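You operate a simulated robot arm through the tools that you are given. There is no shell and no other tool. Be economical: measure what you need, move in short steps, check, and stop when the job is done.

You are at the controls of a simulated robot arm. One attempt, no reset.

Task
Put the card box on the purple board.

The check looks at the end state, three seconds after you hand in, the way a careful person would. Anything else that was tipped, shoved, dropped, spilled or broken makes it a failure.

Robot
A 7-joint arm with a two-finger parallel gripper, fixed in place. Base frame: the origin is at the foot of the arm, x ahead of it, y to its left, z up; the work surface is at about z = 0. Units: mm, degrees, N and s.
With the tool pointing down near the work surface it reaches from about 240 to 620 mm from the base axis. Its first joint turns from -66.0 to 66.0 degrees. Payload 2.6 kg.
The TCP is the grasp point between the finger pads, 30 mm short of the fingertips. In the tool frame z runs along the fingers and y along their closing line. The gripper opens to 94 mm. The fingers are 28 mm wide and 10 mm thick; the gripper's body (50 by 96 mm) begins 55 mm behind the TCP.
Orientation is that of the tool frame in the base frame, as [roll, pitch, yaw] about the fixed x, y, z axes, in that order (R = Rz(yaw) Ry(pitch) Rx(roll)). With the fingers straight down and closing along the base's y, the tool's x points along the base's -x, its y along +y and its z along -z.

Tools
- The arm moves only by the tool nudge_tool. Its argument "deltas" is a list of rows, each a list of 4 numbers: the shift along the tool's x, y, z in m, then the turn about the tool's z in degrees. In form: [[x, y, z, spin], ...]. A call has 1 to 8 rows; each row shifts and turns the commanded pose from where the row before left it, along the tool's axes as they then stand. "fingers" is the closure, from 0 (fully open) to 1 (shut), set as the call begins (left out, the last holds). Rows are played at 5 a second. More than 50 mm and 8.6 degrees between two rows, or a gripper value outside its range, and nothing of the call is played. A pose out of reach is approached as far as the arm can. The call stops where the force on the tool passes 40 N (or 10 N more than at its start, if that is more) or the arm is blocked; 0.2 s more then pass. Each finger travels about 72 mm/s and halts on what it meets, pressing with about 35 N; the grip force reading is that of the motor and also rises with nothing between the fingers. The clock runs only during rows and for 0.2 s after the last one: add rows that do not move to give the fingers time. The reply holds the time, the measured pose of the TCP, the force on the tool along the base axes, the opening and the grip force, in the units named above and with some noise, and new pictures: "views" is both (left out), scene, wrist or none.
- Cameras (640 x 400 px; columns grow to the right, rows downward): "scene" is fixed at [28.9, 425.6, 567.3]; the picture's right is [-0.82, -0.57, 0.00], its down [-0.31, 0.46, -0.83] and it looks along [0.47, -0.69, -0.55] (base axes); focal length 331 px, centre (320, 200). "wrist" rides on the gripper at [-37, 0, -58] in the tool frame; the picture's right is [0.00, -1.00, 0.00], its down [0.97, 0.00, -0.24] and it looks along [0.24, 0.00, 0.97] (tool axes); focal length 218 px, centre (320, 200). There is no depth. A picture from a camera that has moved, and an enlarged one, comes with that camera's place and axes in the base frame and with its lens.
- close_up(camera, box): a new picture of the part [left, top, right, bottom] of that camera's present view, enlarged. It takes no simulated time.
- hand_in(): hands the job in; it is judged then, once.

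Go step by step. Nothing tells you positions but the pictures and the camera data: compare them with the known pose of the tool, close in by small moves and look again before you grip or let go. The budget is 90 turns and 150 pictures, counting those below and the enlarged ones. Unless the task says otherwise, let go and move clear before handing in, and close with one line.

The tools are called after "Emit:" by a JSON object that holds its "method" and its "body". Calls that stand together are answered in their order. nudge_tool: Moves the arm, as the interface text tells. Its arguments: {"type":"object","properties":{"deltas":{"type":"array","items":{"type":"array","items":{"type":"number"}}},"fingers":{"type":"number"},"views":{"type":"string","enum":["both","scene","wrist","none"]}},"required":["deltas"]} The other tools are called the same way: close_up (camera, box) takes an enlarged picture of a part of a camera's view; hand_in () hands the job in.

At the start:

```text
clock: 0.0
eef_pos: [475.3, -92.7, 251.1]
orientation: [180.0, 0.0, -180.0]
wrist_force: [-0.7, 0.1, -0.3]
finger_gap: 93.8
grip_force: 0.0
```

scene: 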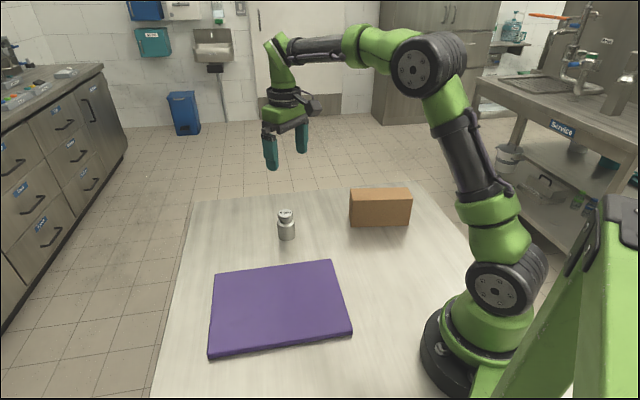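
wrist: 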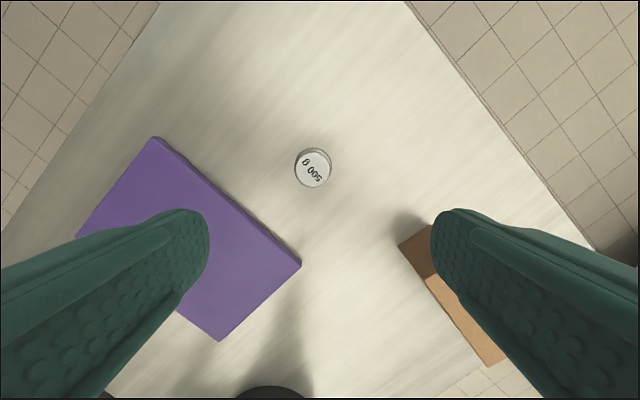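

I see a brown card box, a 500 g weight, and a purple board. First I take enlarged views to measure the box and board.

Emit:
{"method": "close_up", "body": {"camera": "scene", "box": [320, 170, 440, 245]}}

Emit:
{"method": "close_up", "body": {"camera": "scene", "box": [190, 200, 382, 360]}}

```text
5.33 times, centred on (380, 208) of scene
camera zoom: at [28.9, 425.6, 567.3], right [-0.82, -0.57, 0.0], down [-0.31, 0.46, -0.83], along [0.47, -0.69, -0.55], focal length 1764 px, centre (0, 160)
```

zoom: 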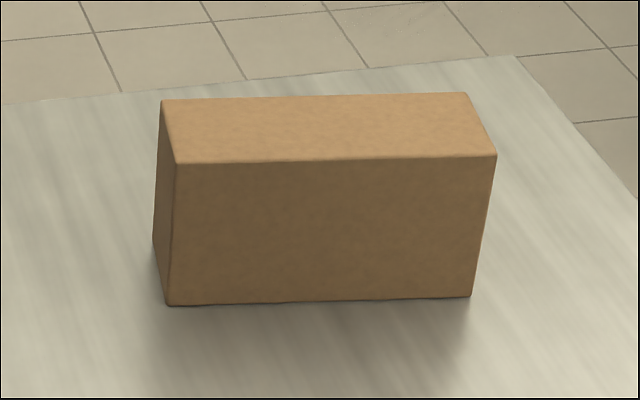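

```text
2.50 times, centred on (286, 280) of scene
camera zoom: at [28.9, 425.6, 567.3], right [-0.82, -0.57, 0.0], down [-0.31, 0.46, -0.83], along [0.47, -0.69, -0.55], focal length 827 px, centre (405, 0)
```

zoom: 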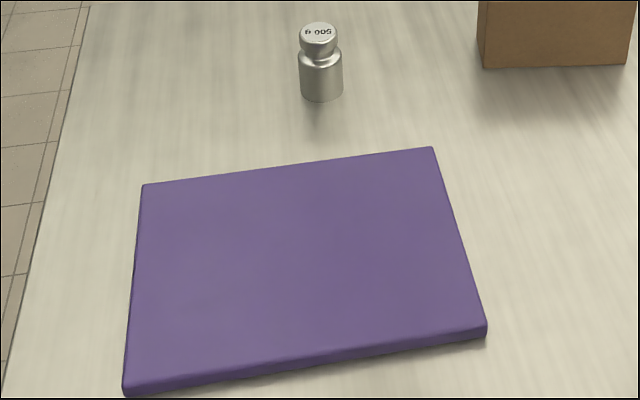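

The box is about 159×59×89 mm, centred near (320, -294), with its long axis at about 37°. The board is centred near (360, 94), with its long axis at about 45°, and the weight stands at about (479, -77). I move above the box at the present height and then turn.

Emit:
{"method": "nudge_tool", "body": {"deltas": [[0.026, -0.0335, 0, 0], [0.026, -0.0335, 0, 0], [0.026, -0.0335, 0, 0], [0.026, -0.0335, 0, 0], [0.026, -0.0335, 0, 0], [0.0258, -0.0335, 0, 0], [0, 0, 0, 0]], "fingers": 0, "views": "none"}}

Emit:
{"method": "nudge_tool", "body": {"deltas": [[0, 0, 0, -7.4], [0, 0, 0, -7.4], [0, 0, 0, -7.4], [0, 0, 0, -7.4], [0, 0, 0, -7.4], [0, 0, 0, 0], [0, 0, 0, 0]]}}

```text
clock: 1.6
eef_pos: [319.0, -293.2, 249.6]
orientation: [-180.0, 0.0, -180.0]
wrist_force: [-0.2, -0.5, 0.3]
finger_gap: 94.2
grip_force: 0.0
```

```text
clock: 3.2
eef_pos: [319.1, -294.2, 249.9]
orientation: [-180.0, 0.1, -143.0]
wrist_force: [0.6, -0.2, 0.4]
finger_gap: 94.2
grip_force: 0.1
camera wrist: at [349.4, -273.0, 309.1], right [0.6, -0.8, 0.0], down [-0.77, -0.58, 0.24], along [-0.19, -0.14, -0.97], focal length 218 px, centre (320, 200)
```

scene: 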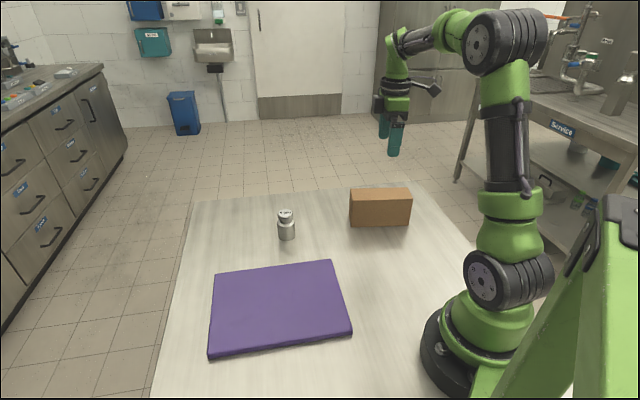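
wrist: 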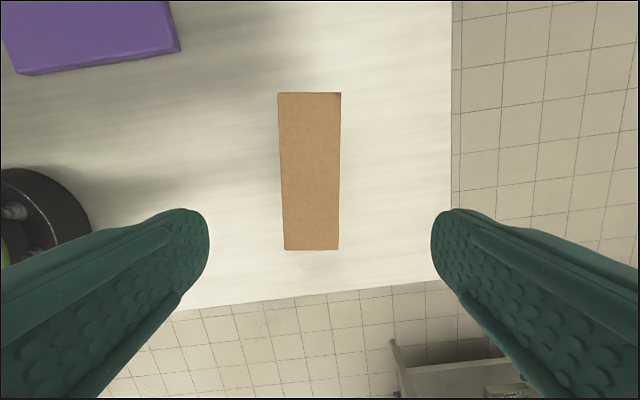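

The wrist view shows the yaw is right and the box about 9 mm off along the tool's +y. I correct for that, go partway down and look again.

Emit:
{"method": "nudge_tool", "body": {"deltas": [[-0.004, 0.0095, 0, 0], [0, 0, 0.035, 0], [0, 0, 0.035, 0], [0, 0, 0.02, 0], [0, 0, 0, 0], [0, 0, 0, 0]]}}

```text
clock: 4.6
eef_pos: [317.3, -283.3, 160.1]
orientation: [180.0, 0.1, -142.9]
wrist_force: [-0.1, 0.4, 0.4]
finger_gap: 93.8
grip_force: 0.1
camera wrist: at [346.5, -262.8, 218.7], right [0.6, -0.8, 0.0], down [-0.78, -0.58, 0.24], along [-0.19, -0.14, -0.97], focal length 218 px, centre (320, 200)
```

scene: 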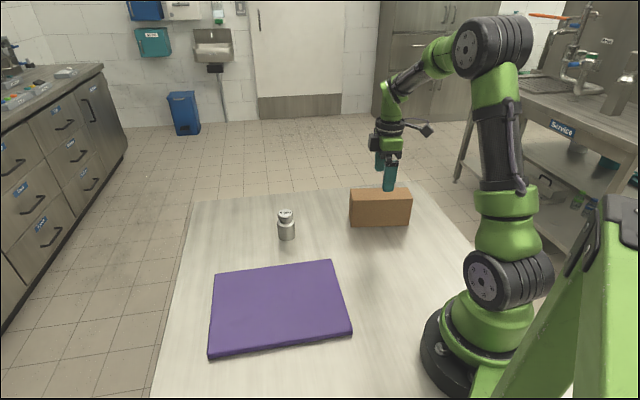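
wrist: 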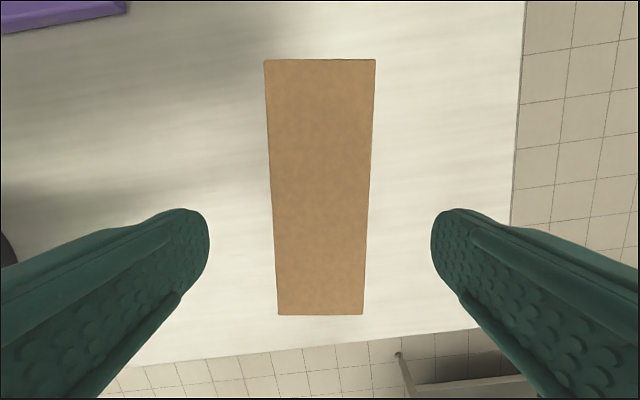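

The box is centred in both directions, so I go straight down to about z = 60 and then close.

Emit:
{"method": "nudge_tool", "body": {"deltas": [[0, 0, 0.03, 0], [0, 0, 0.03, 0], [0, 0, 0.025, 0], [0, 0, 0.015, 0], [0, 0, 0, 0], [0, 0, 0, 0]]}}

Emit:
{"method": "nudge_tool", "body": {"deltas": [[0, 0, 0, 0], [0, 0, 0, 0], [0, 0, 0, 0], [0, 0, 0, 0], [0, 0, 0, 0]], "fingers": 1}}

```text
clock: 6.0
eef_pos: [316.0, -283.9, 61.2]
orientation: [-180.0, 0.1, -143.0]
wrist_force: [-0.4, -0.4, -0.1]
finger_gap: 94.1
grip_force: 0.1
camera wrist: at [346.2, -263.2, 119.1], right [0.6, -0.8, 0.0], down [-0.78, -0.58, 0.24], along [-0.19, -0.14, -0.97], focal length 218 px, centre (320, 200)
```

scene: 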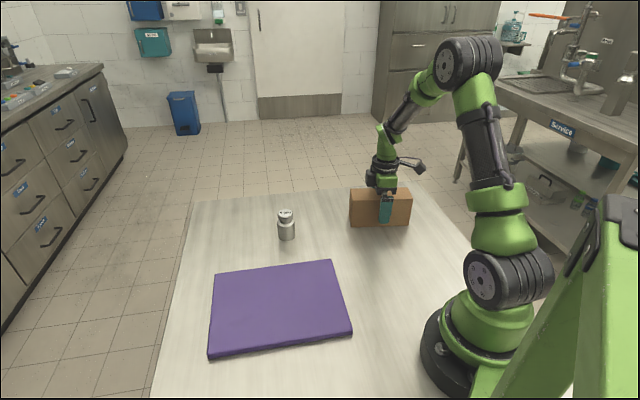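
wrist: 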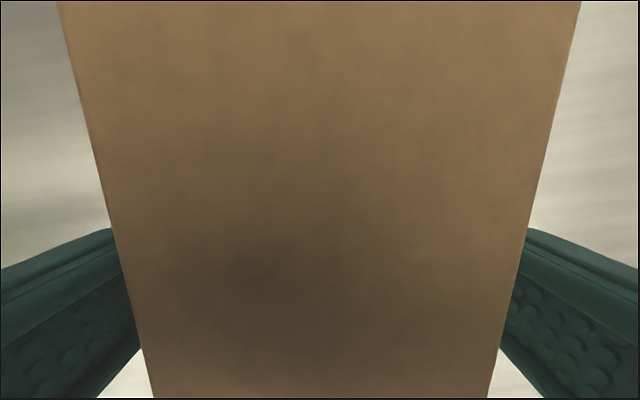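

```text
clock: 7.2
eef_pos: [316.1, -283.7, 61.0]
orientation: [-180.0, 0.1, -143.0]
wrist_force: [-0.7, 0.3, 0.2]
finger_gap: 64.0
grip_force: 35.1
camera wrist: at [346.2, -263.2, 119.3], right [0.6, -0.8, 0.0], down [-0.78, -0.58, 0.24], along [-0.19, -0.14, -0.97], focal length 218 px, centre (320, 200)
```

scene: 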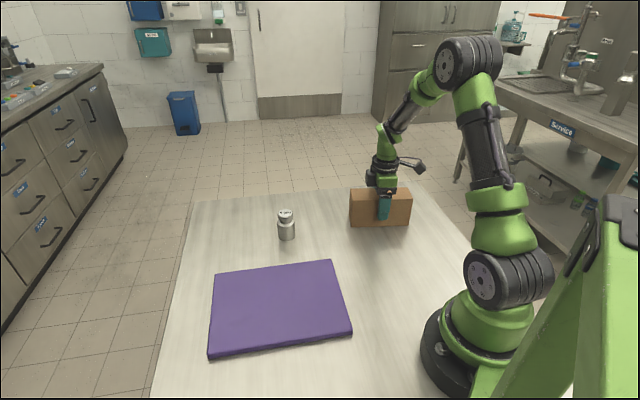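
wrist: 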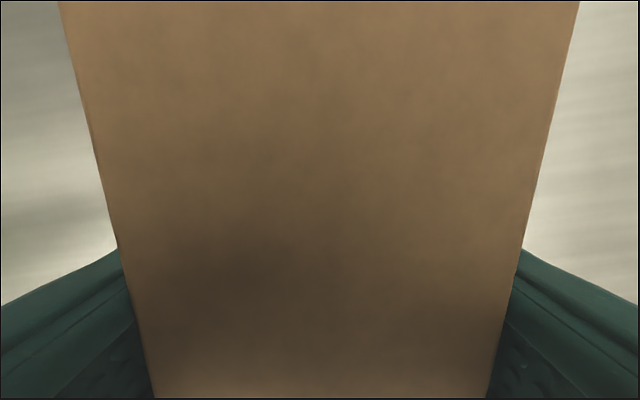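

Gripped at a 64 mm opening. I lift the box and check that it holds.

Emit:
{"method": "nudge_tool", "body": {"deltas": [[0, 0, -0.015, 0], [0, 0, -0.025, 0], [0, 0, -0.03, 0], [0, 0, -0.03, 0], [0, 0, -0.025, 0], [0, 0, 0, 0], [0, 0, 0, 0]]}}

```text
clock: 8.8
eef_pos: [316.8, -283.2, 184.2]
orientation: [179.9, 0.0, -143.1]
wrist_force: [-0.1, 0.2, -2.0]
finger_gap: 64.1
grip_force: 35.0
camera wrist: at [347.0, -263.1, 244.7], right [0.6, -0.8, 0.0], down [-0.78, -0.58, 0.24], along [-0.19, -0.14, -0.97], focal length 218 px, centre (320, 200)
```

scene: 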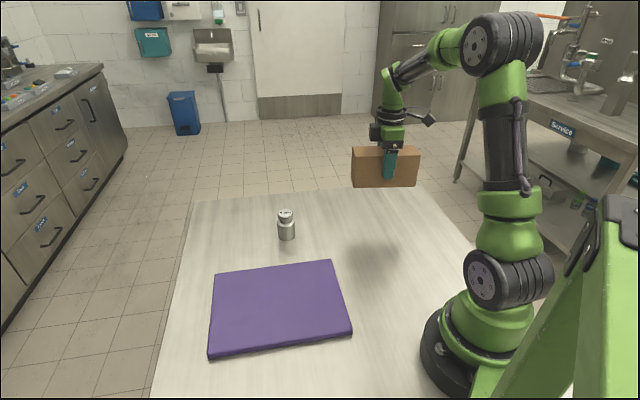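
wrist: 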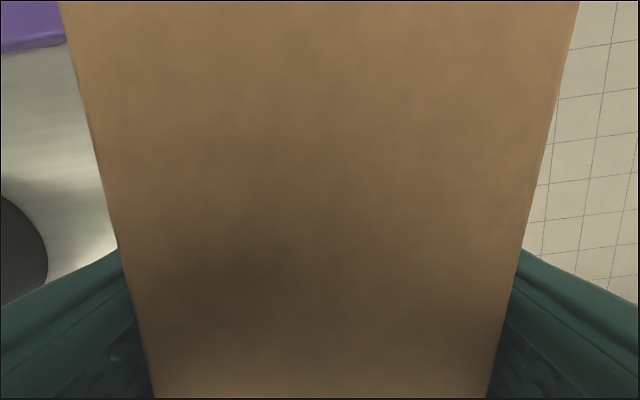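

The box is held. I carry it over the board with 10 steps along the line.

Emit:
{"method": "nudge_tool", "body": {"deltas": [[-0.0264, 0.0278, 0, 0], [-0.0264, 0.0278, 0, 0], [-0.0264, 0.0278, 0, 0], [-0.0264, 0.0278, 0, 0], [-0.0264, 0.0278, 0, 0], [0, 0, 0, 0]], "views": "scene"}}

Emit:
{"method": "nudge_tool", "body": {"deltas": [[-0.0264, 0.0278, 0, 0], [-0.0264, 0.0278, 0, 0], [-0.0264, 0.0278, 0, 0], [-0.0264, 0.0278, 0, 0], [-0.0264, 0.0278, 0, 0], [0, 0, 0, -4], [0, 0, 0, -4], [0, 0, 0, 0]]}}

```text
clock: 10.2
eef_pos: [338.6, -94.4, 184.5]
orientation: [-180.0, 0.0, -142.9]
wrist_force: [-0.7, 0.5, -0.9]
finger_gap: 64.5
grip_force: 35.2
```

scene: 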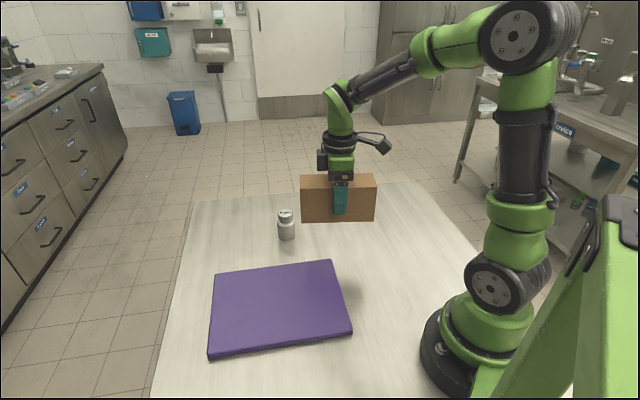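

```text
clock: 12.0
eef_pos: [360.8, 96.9, 186.2]
orientation: [180.0, 0.1, -134.9]
wrist_force: [0.2, -0.9, -1.5]
finger_gap: 64.0
grip_force: 35.2
camera wrist: at [387.1, 122.0, 244.0], right [0.71, -0.71, 0.0], down [-0.69, -0.69, 0.24], along [-0.17, -0.17, -0.97], focal length 218 px, centre (320, 200)
```

scene: 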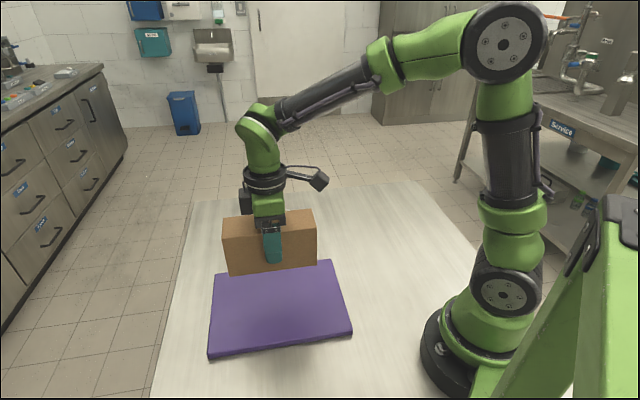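
wrist: 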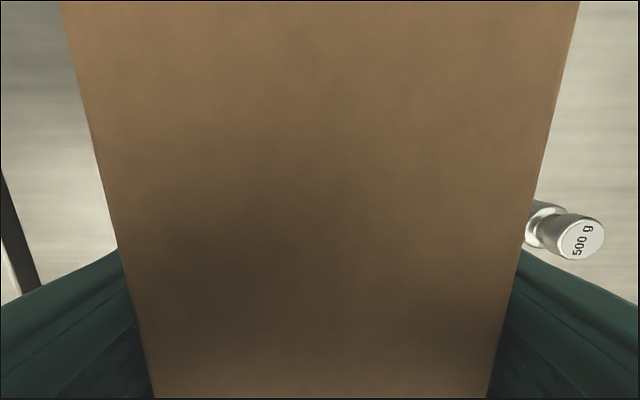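

The box is over the board with its long axis aligned, and the weight appears upright in place. I descend most of the way and look.

Emit:
{"method": "nudge_tool", "body": {"deltas": [[0, 0, 0.025, 0], [0, 0, 0.03, 0], [0, 0, 0.02, 0], [0, 0, 0.01, 0], [0, 0, 0, 0], [0, 0, 0, 0]], "views": "scene"}}

Emit:
{"method": "close_up", "body": {"camera": "scene", "box": [190, 200, 382, 360]}}

```text
clock: 13.4
eef_pos: [360.4, 96.8, 100.2]
orientation: [-180.0, 0.1, -135.0]
wrist_force: [-0.2, 0.5, -2.4]
finger_gap: 64.0
grip_force: 35.3
```

scene: 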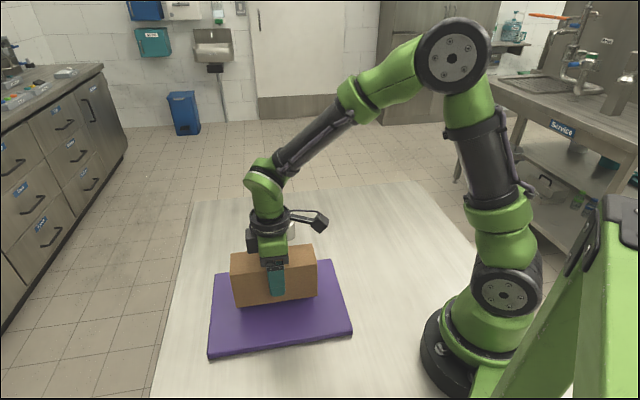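

```text
2.50 times, centred on (286, 280) of scene
camera zoom: at [28.9, 425.6, 567.3], right [-0.82, -0.57, 0.0], down [-0.31, 0.46, -0.83], along [0.47, -0.69, -0.55], focal length 827 px, centre (405, 0)
```

zoom: 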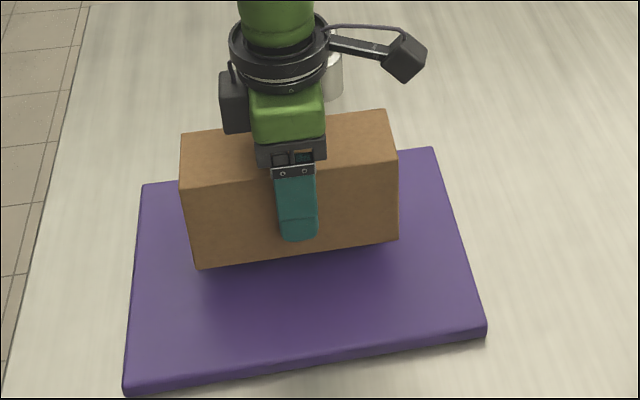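

It is well centred. I lower in small steps and watch the force for contact.

Emit:
{"method": "nudge_tool", "body": {"deltas": [[0, 0, 0.008, 0], [0, 0, 0.006, 0], [0, 0, 0.003, 0], [0, 0, 0, 0], [0, 0, 0, 0]], "views": "none"}}

Emit:
{"method": "close_up", "body": {"camera": "scene", "box": [200, 230, 360, 330]}}

```text
clock: 14.6
eef_pos: [361.0, 96.9, 84.2]
orientation: [-180.0, 0.0, -134.9]
wrist_force: [-0.7, -0.7, -2.0]
finger_gap: 64.0
grip_force: 35.0
```

```text
4.00 times, centred on (280, 280) of scene
camera zoom: at [28.9, 425.6, 567.3], right [-0.82, -0.57, 0.0], down [-0.31, 0.46, -0.83], along [0.47, -0.69, -0.55], focal length 1323 px, centre (480, -120)
```

zoom: 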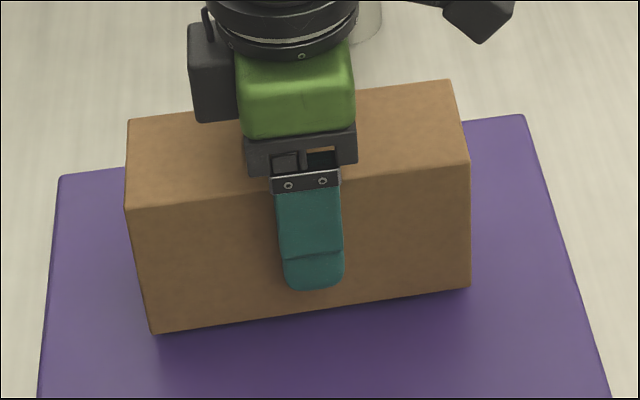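

Emit:
{"method": "nudge_tool", "body": {"deltas": [[0, 0, 0.002, 0], [0, 0, 0.002, 0], [0, 0, 0, 0], [0, 0, 0, 0]], "views": "none"}}

Emit:
{"method": "nudge_tool", "body": {"deltas": [[0, 0, 0.0015, 0], [0, 0, 0, 0], [0, 0, 0, 0]], "views": "none"}}

Emit:
{"method": "close_up", "body": {"camera": "scene", "box": [200, 230, 360, 330]}}

```text
clock: 15.6
eef_pos: [360.4, 97.7, 78.9]
orientation: [179.9, 0.0, -134.9]
wrist_force: [-0.3, 1.1, -1.1]
finger_gap: 64.0
grip_force: 34.5
```

```text
clock: 16.4
eef_pos: [361.5, 96.8, 77.4]
orientation: [-180.0, 0.0, -134.9]
wrist_force: [0.1, -0.2, -1.8]
finger_gap: 64.1
grip_force: 34.7
```

```text
4.00 times, centred on (280, 280) of scene
camera zoom: at [28.9, 425.6, 567.3], right [-0.82, -0.57, 0.0], down [-0.31, 0.46, -0.83], along [0.47, -0.69, -0.55], focal length 1323 px, centre (480, -120)
```

zoom: 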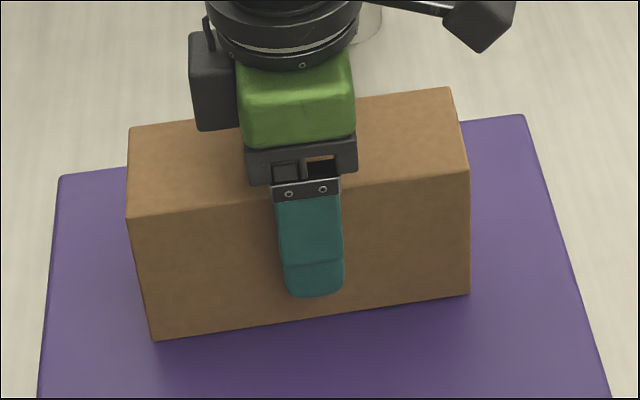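

There is no contact yet at z = 77.4, so I keep lowering in about 1.5 mm steps.

Emit:
{"method": "nudge_tool", "body": {"deltas": [[0, 0, 0.0015, 0], [0, 0, 0, 0], [0, 0, 0, 0]], "views": "none"}}

Emit:
{"method": "nudge_tool", "body": {"deltas": [[0, 0, 0.0015, 0], [0, 0, 0, 0], [0, 0, 0, 0]], "views": "none"}}

```text
clock: 17.2
eef_pos: [360.7, 97.4, 76.3]
orientation: [-179.9, 0.0, -135.0]
wrist_force: [-0.4, 0.4, 0.2]
finger_gap: 64.0
grip_force: 34.5
```

```text
clock: 18.0
eef_pos: [361.0, 96.7, 77.4]
orientation: [-179.9, 0.1, -135.2]
wrist_force: [-9.8, -2.4, 31.7]
finger_gap: 64.2
grip_force: 34.9
```

Contact with the board. I ease back 1.2 mm to unload, then open the fingers.

Emit:
{"method": "nudge_tool", "body": {"deltas": [[0, 0, -0.0012, 0], [0, 0, 0, 0], [0, 0, 0, 0]], "views": "none"}}

Emit:
{"method": "nudge_tool", "body": {"deltas": [[0, 0, 0, 0], [0, 0, 0, 0], [0, 0, 0, 0], [0, 0, 0, 0]], "fingers": 0}}

```text
clock: 18.8
eef_pos: [361.2, 98.1, 76.1]
orientation: [-179.9, 0.1, -135.0]
wrist_force: [1.5, -0.2, 12.2]
finger_gap: 64.2
grip_force: 34.4
```

```text
clock: 19.8
eef_pos: [361.4, 95.9, 76.4]
orientation: [-180.0, -0.1, -135.0]
wrist_force: [0.4, -0.3, -0.2]
finger_gap: 94.1
grip_force: 0.0
camera wrist: at [387.1, 121.8, 135.0], right [0.71, -0.71, 0.0], down [-0.69, -0.69, 0.24], along [-0.17, -0.17, -0.97], focal length 218 px, centre (320, 200)
```

scene: 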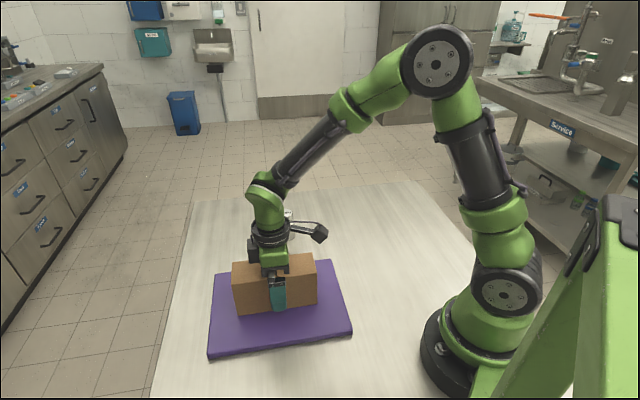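
wrist: 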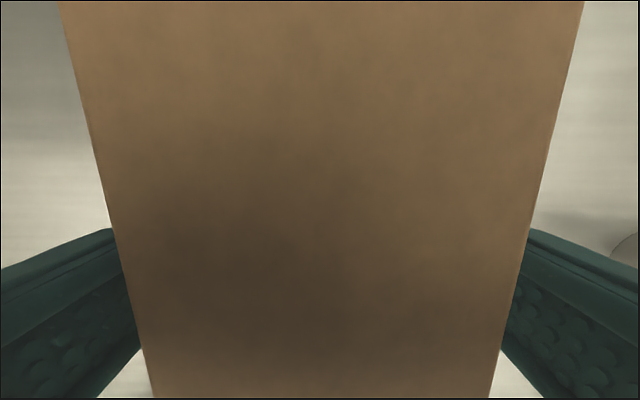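

The fingers are open and clear of the box on both sides. I retreat straight up.

Emit:
{"method": "nudge_tool", "body": {"deltas": [[0, 0, -0.01, 0], [0, 0, -0.025, 0], [0, 0, -0.035, 0], [0, 0, -0.04, 0], [0, 0, -0.03, 0], [0, 0, -0.03, 0], [0, 0, 0, 0], [0, 0, 0, 0]]}}

Emit:
{"method": "close_up", "body": {"camera": "scene", "box": [190, 200, 382, 360]}}

```text
clock: 21.6
eef_pos: [362.5, 97.2, 247.3]
orientation: [180.0, 0.0, -135.1]
wrist_force: [0.6, -0.3, 0.1]
finger_gap: 93.8
grip_force: 0.1
camera wrist: at [387.6, 122.1, 304.9], right [0.71, -0.71, 0.0], down [-0.69, -0.69, 0.24], along [-0.17, -0.17, -0.97], focal length 218 px, centre (320, 200)
```

scene: 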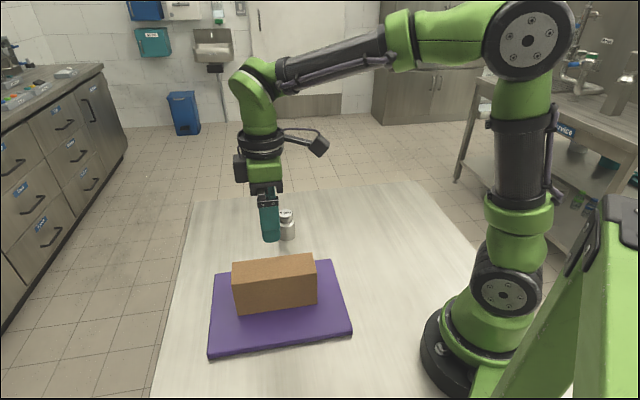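
wrist: 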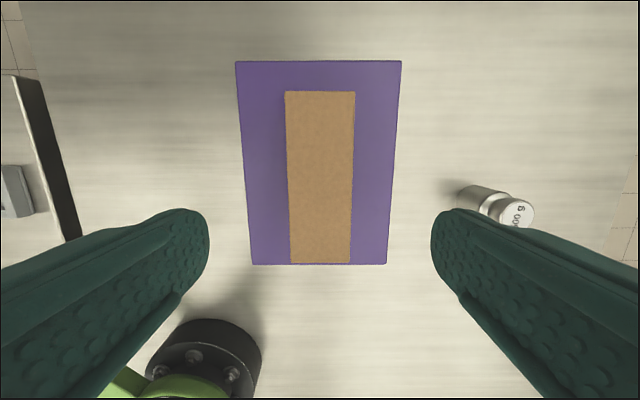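

```text
2.50 times, centred on (286, 280) of scene
camera zoom: at [28.9, 425.6, 567.3], right [-0.82, -0.57, 0.0], down [-0.31, 0.46, -0.83], along [0.47, -0.69, -0.55], focal length 827 px, centre (405, 0)
```

zoom: 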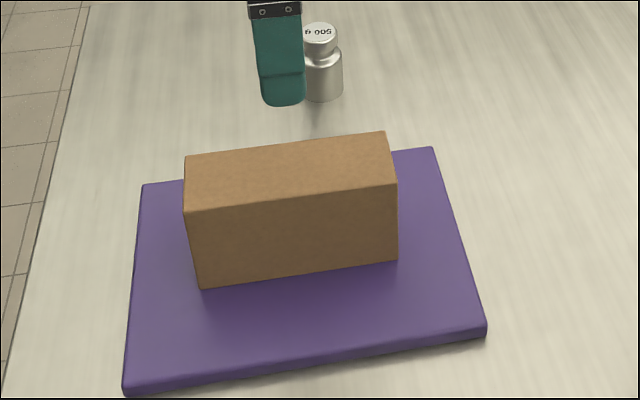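

The box sits flat and well inside the board. The board and the weight are where they were, and the arm is clear, so I hand in.

Emit:
{"method": "hand_in", "body": {}}

```text
The job is handed in.
```

I put the card box flat on the purple board, well inside its edges. The weight and the board stayed where they were, and the arm was clear at hand-in.
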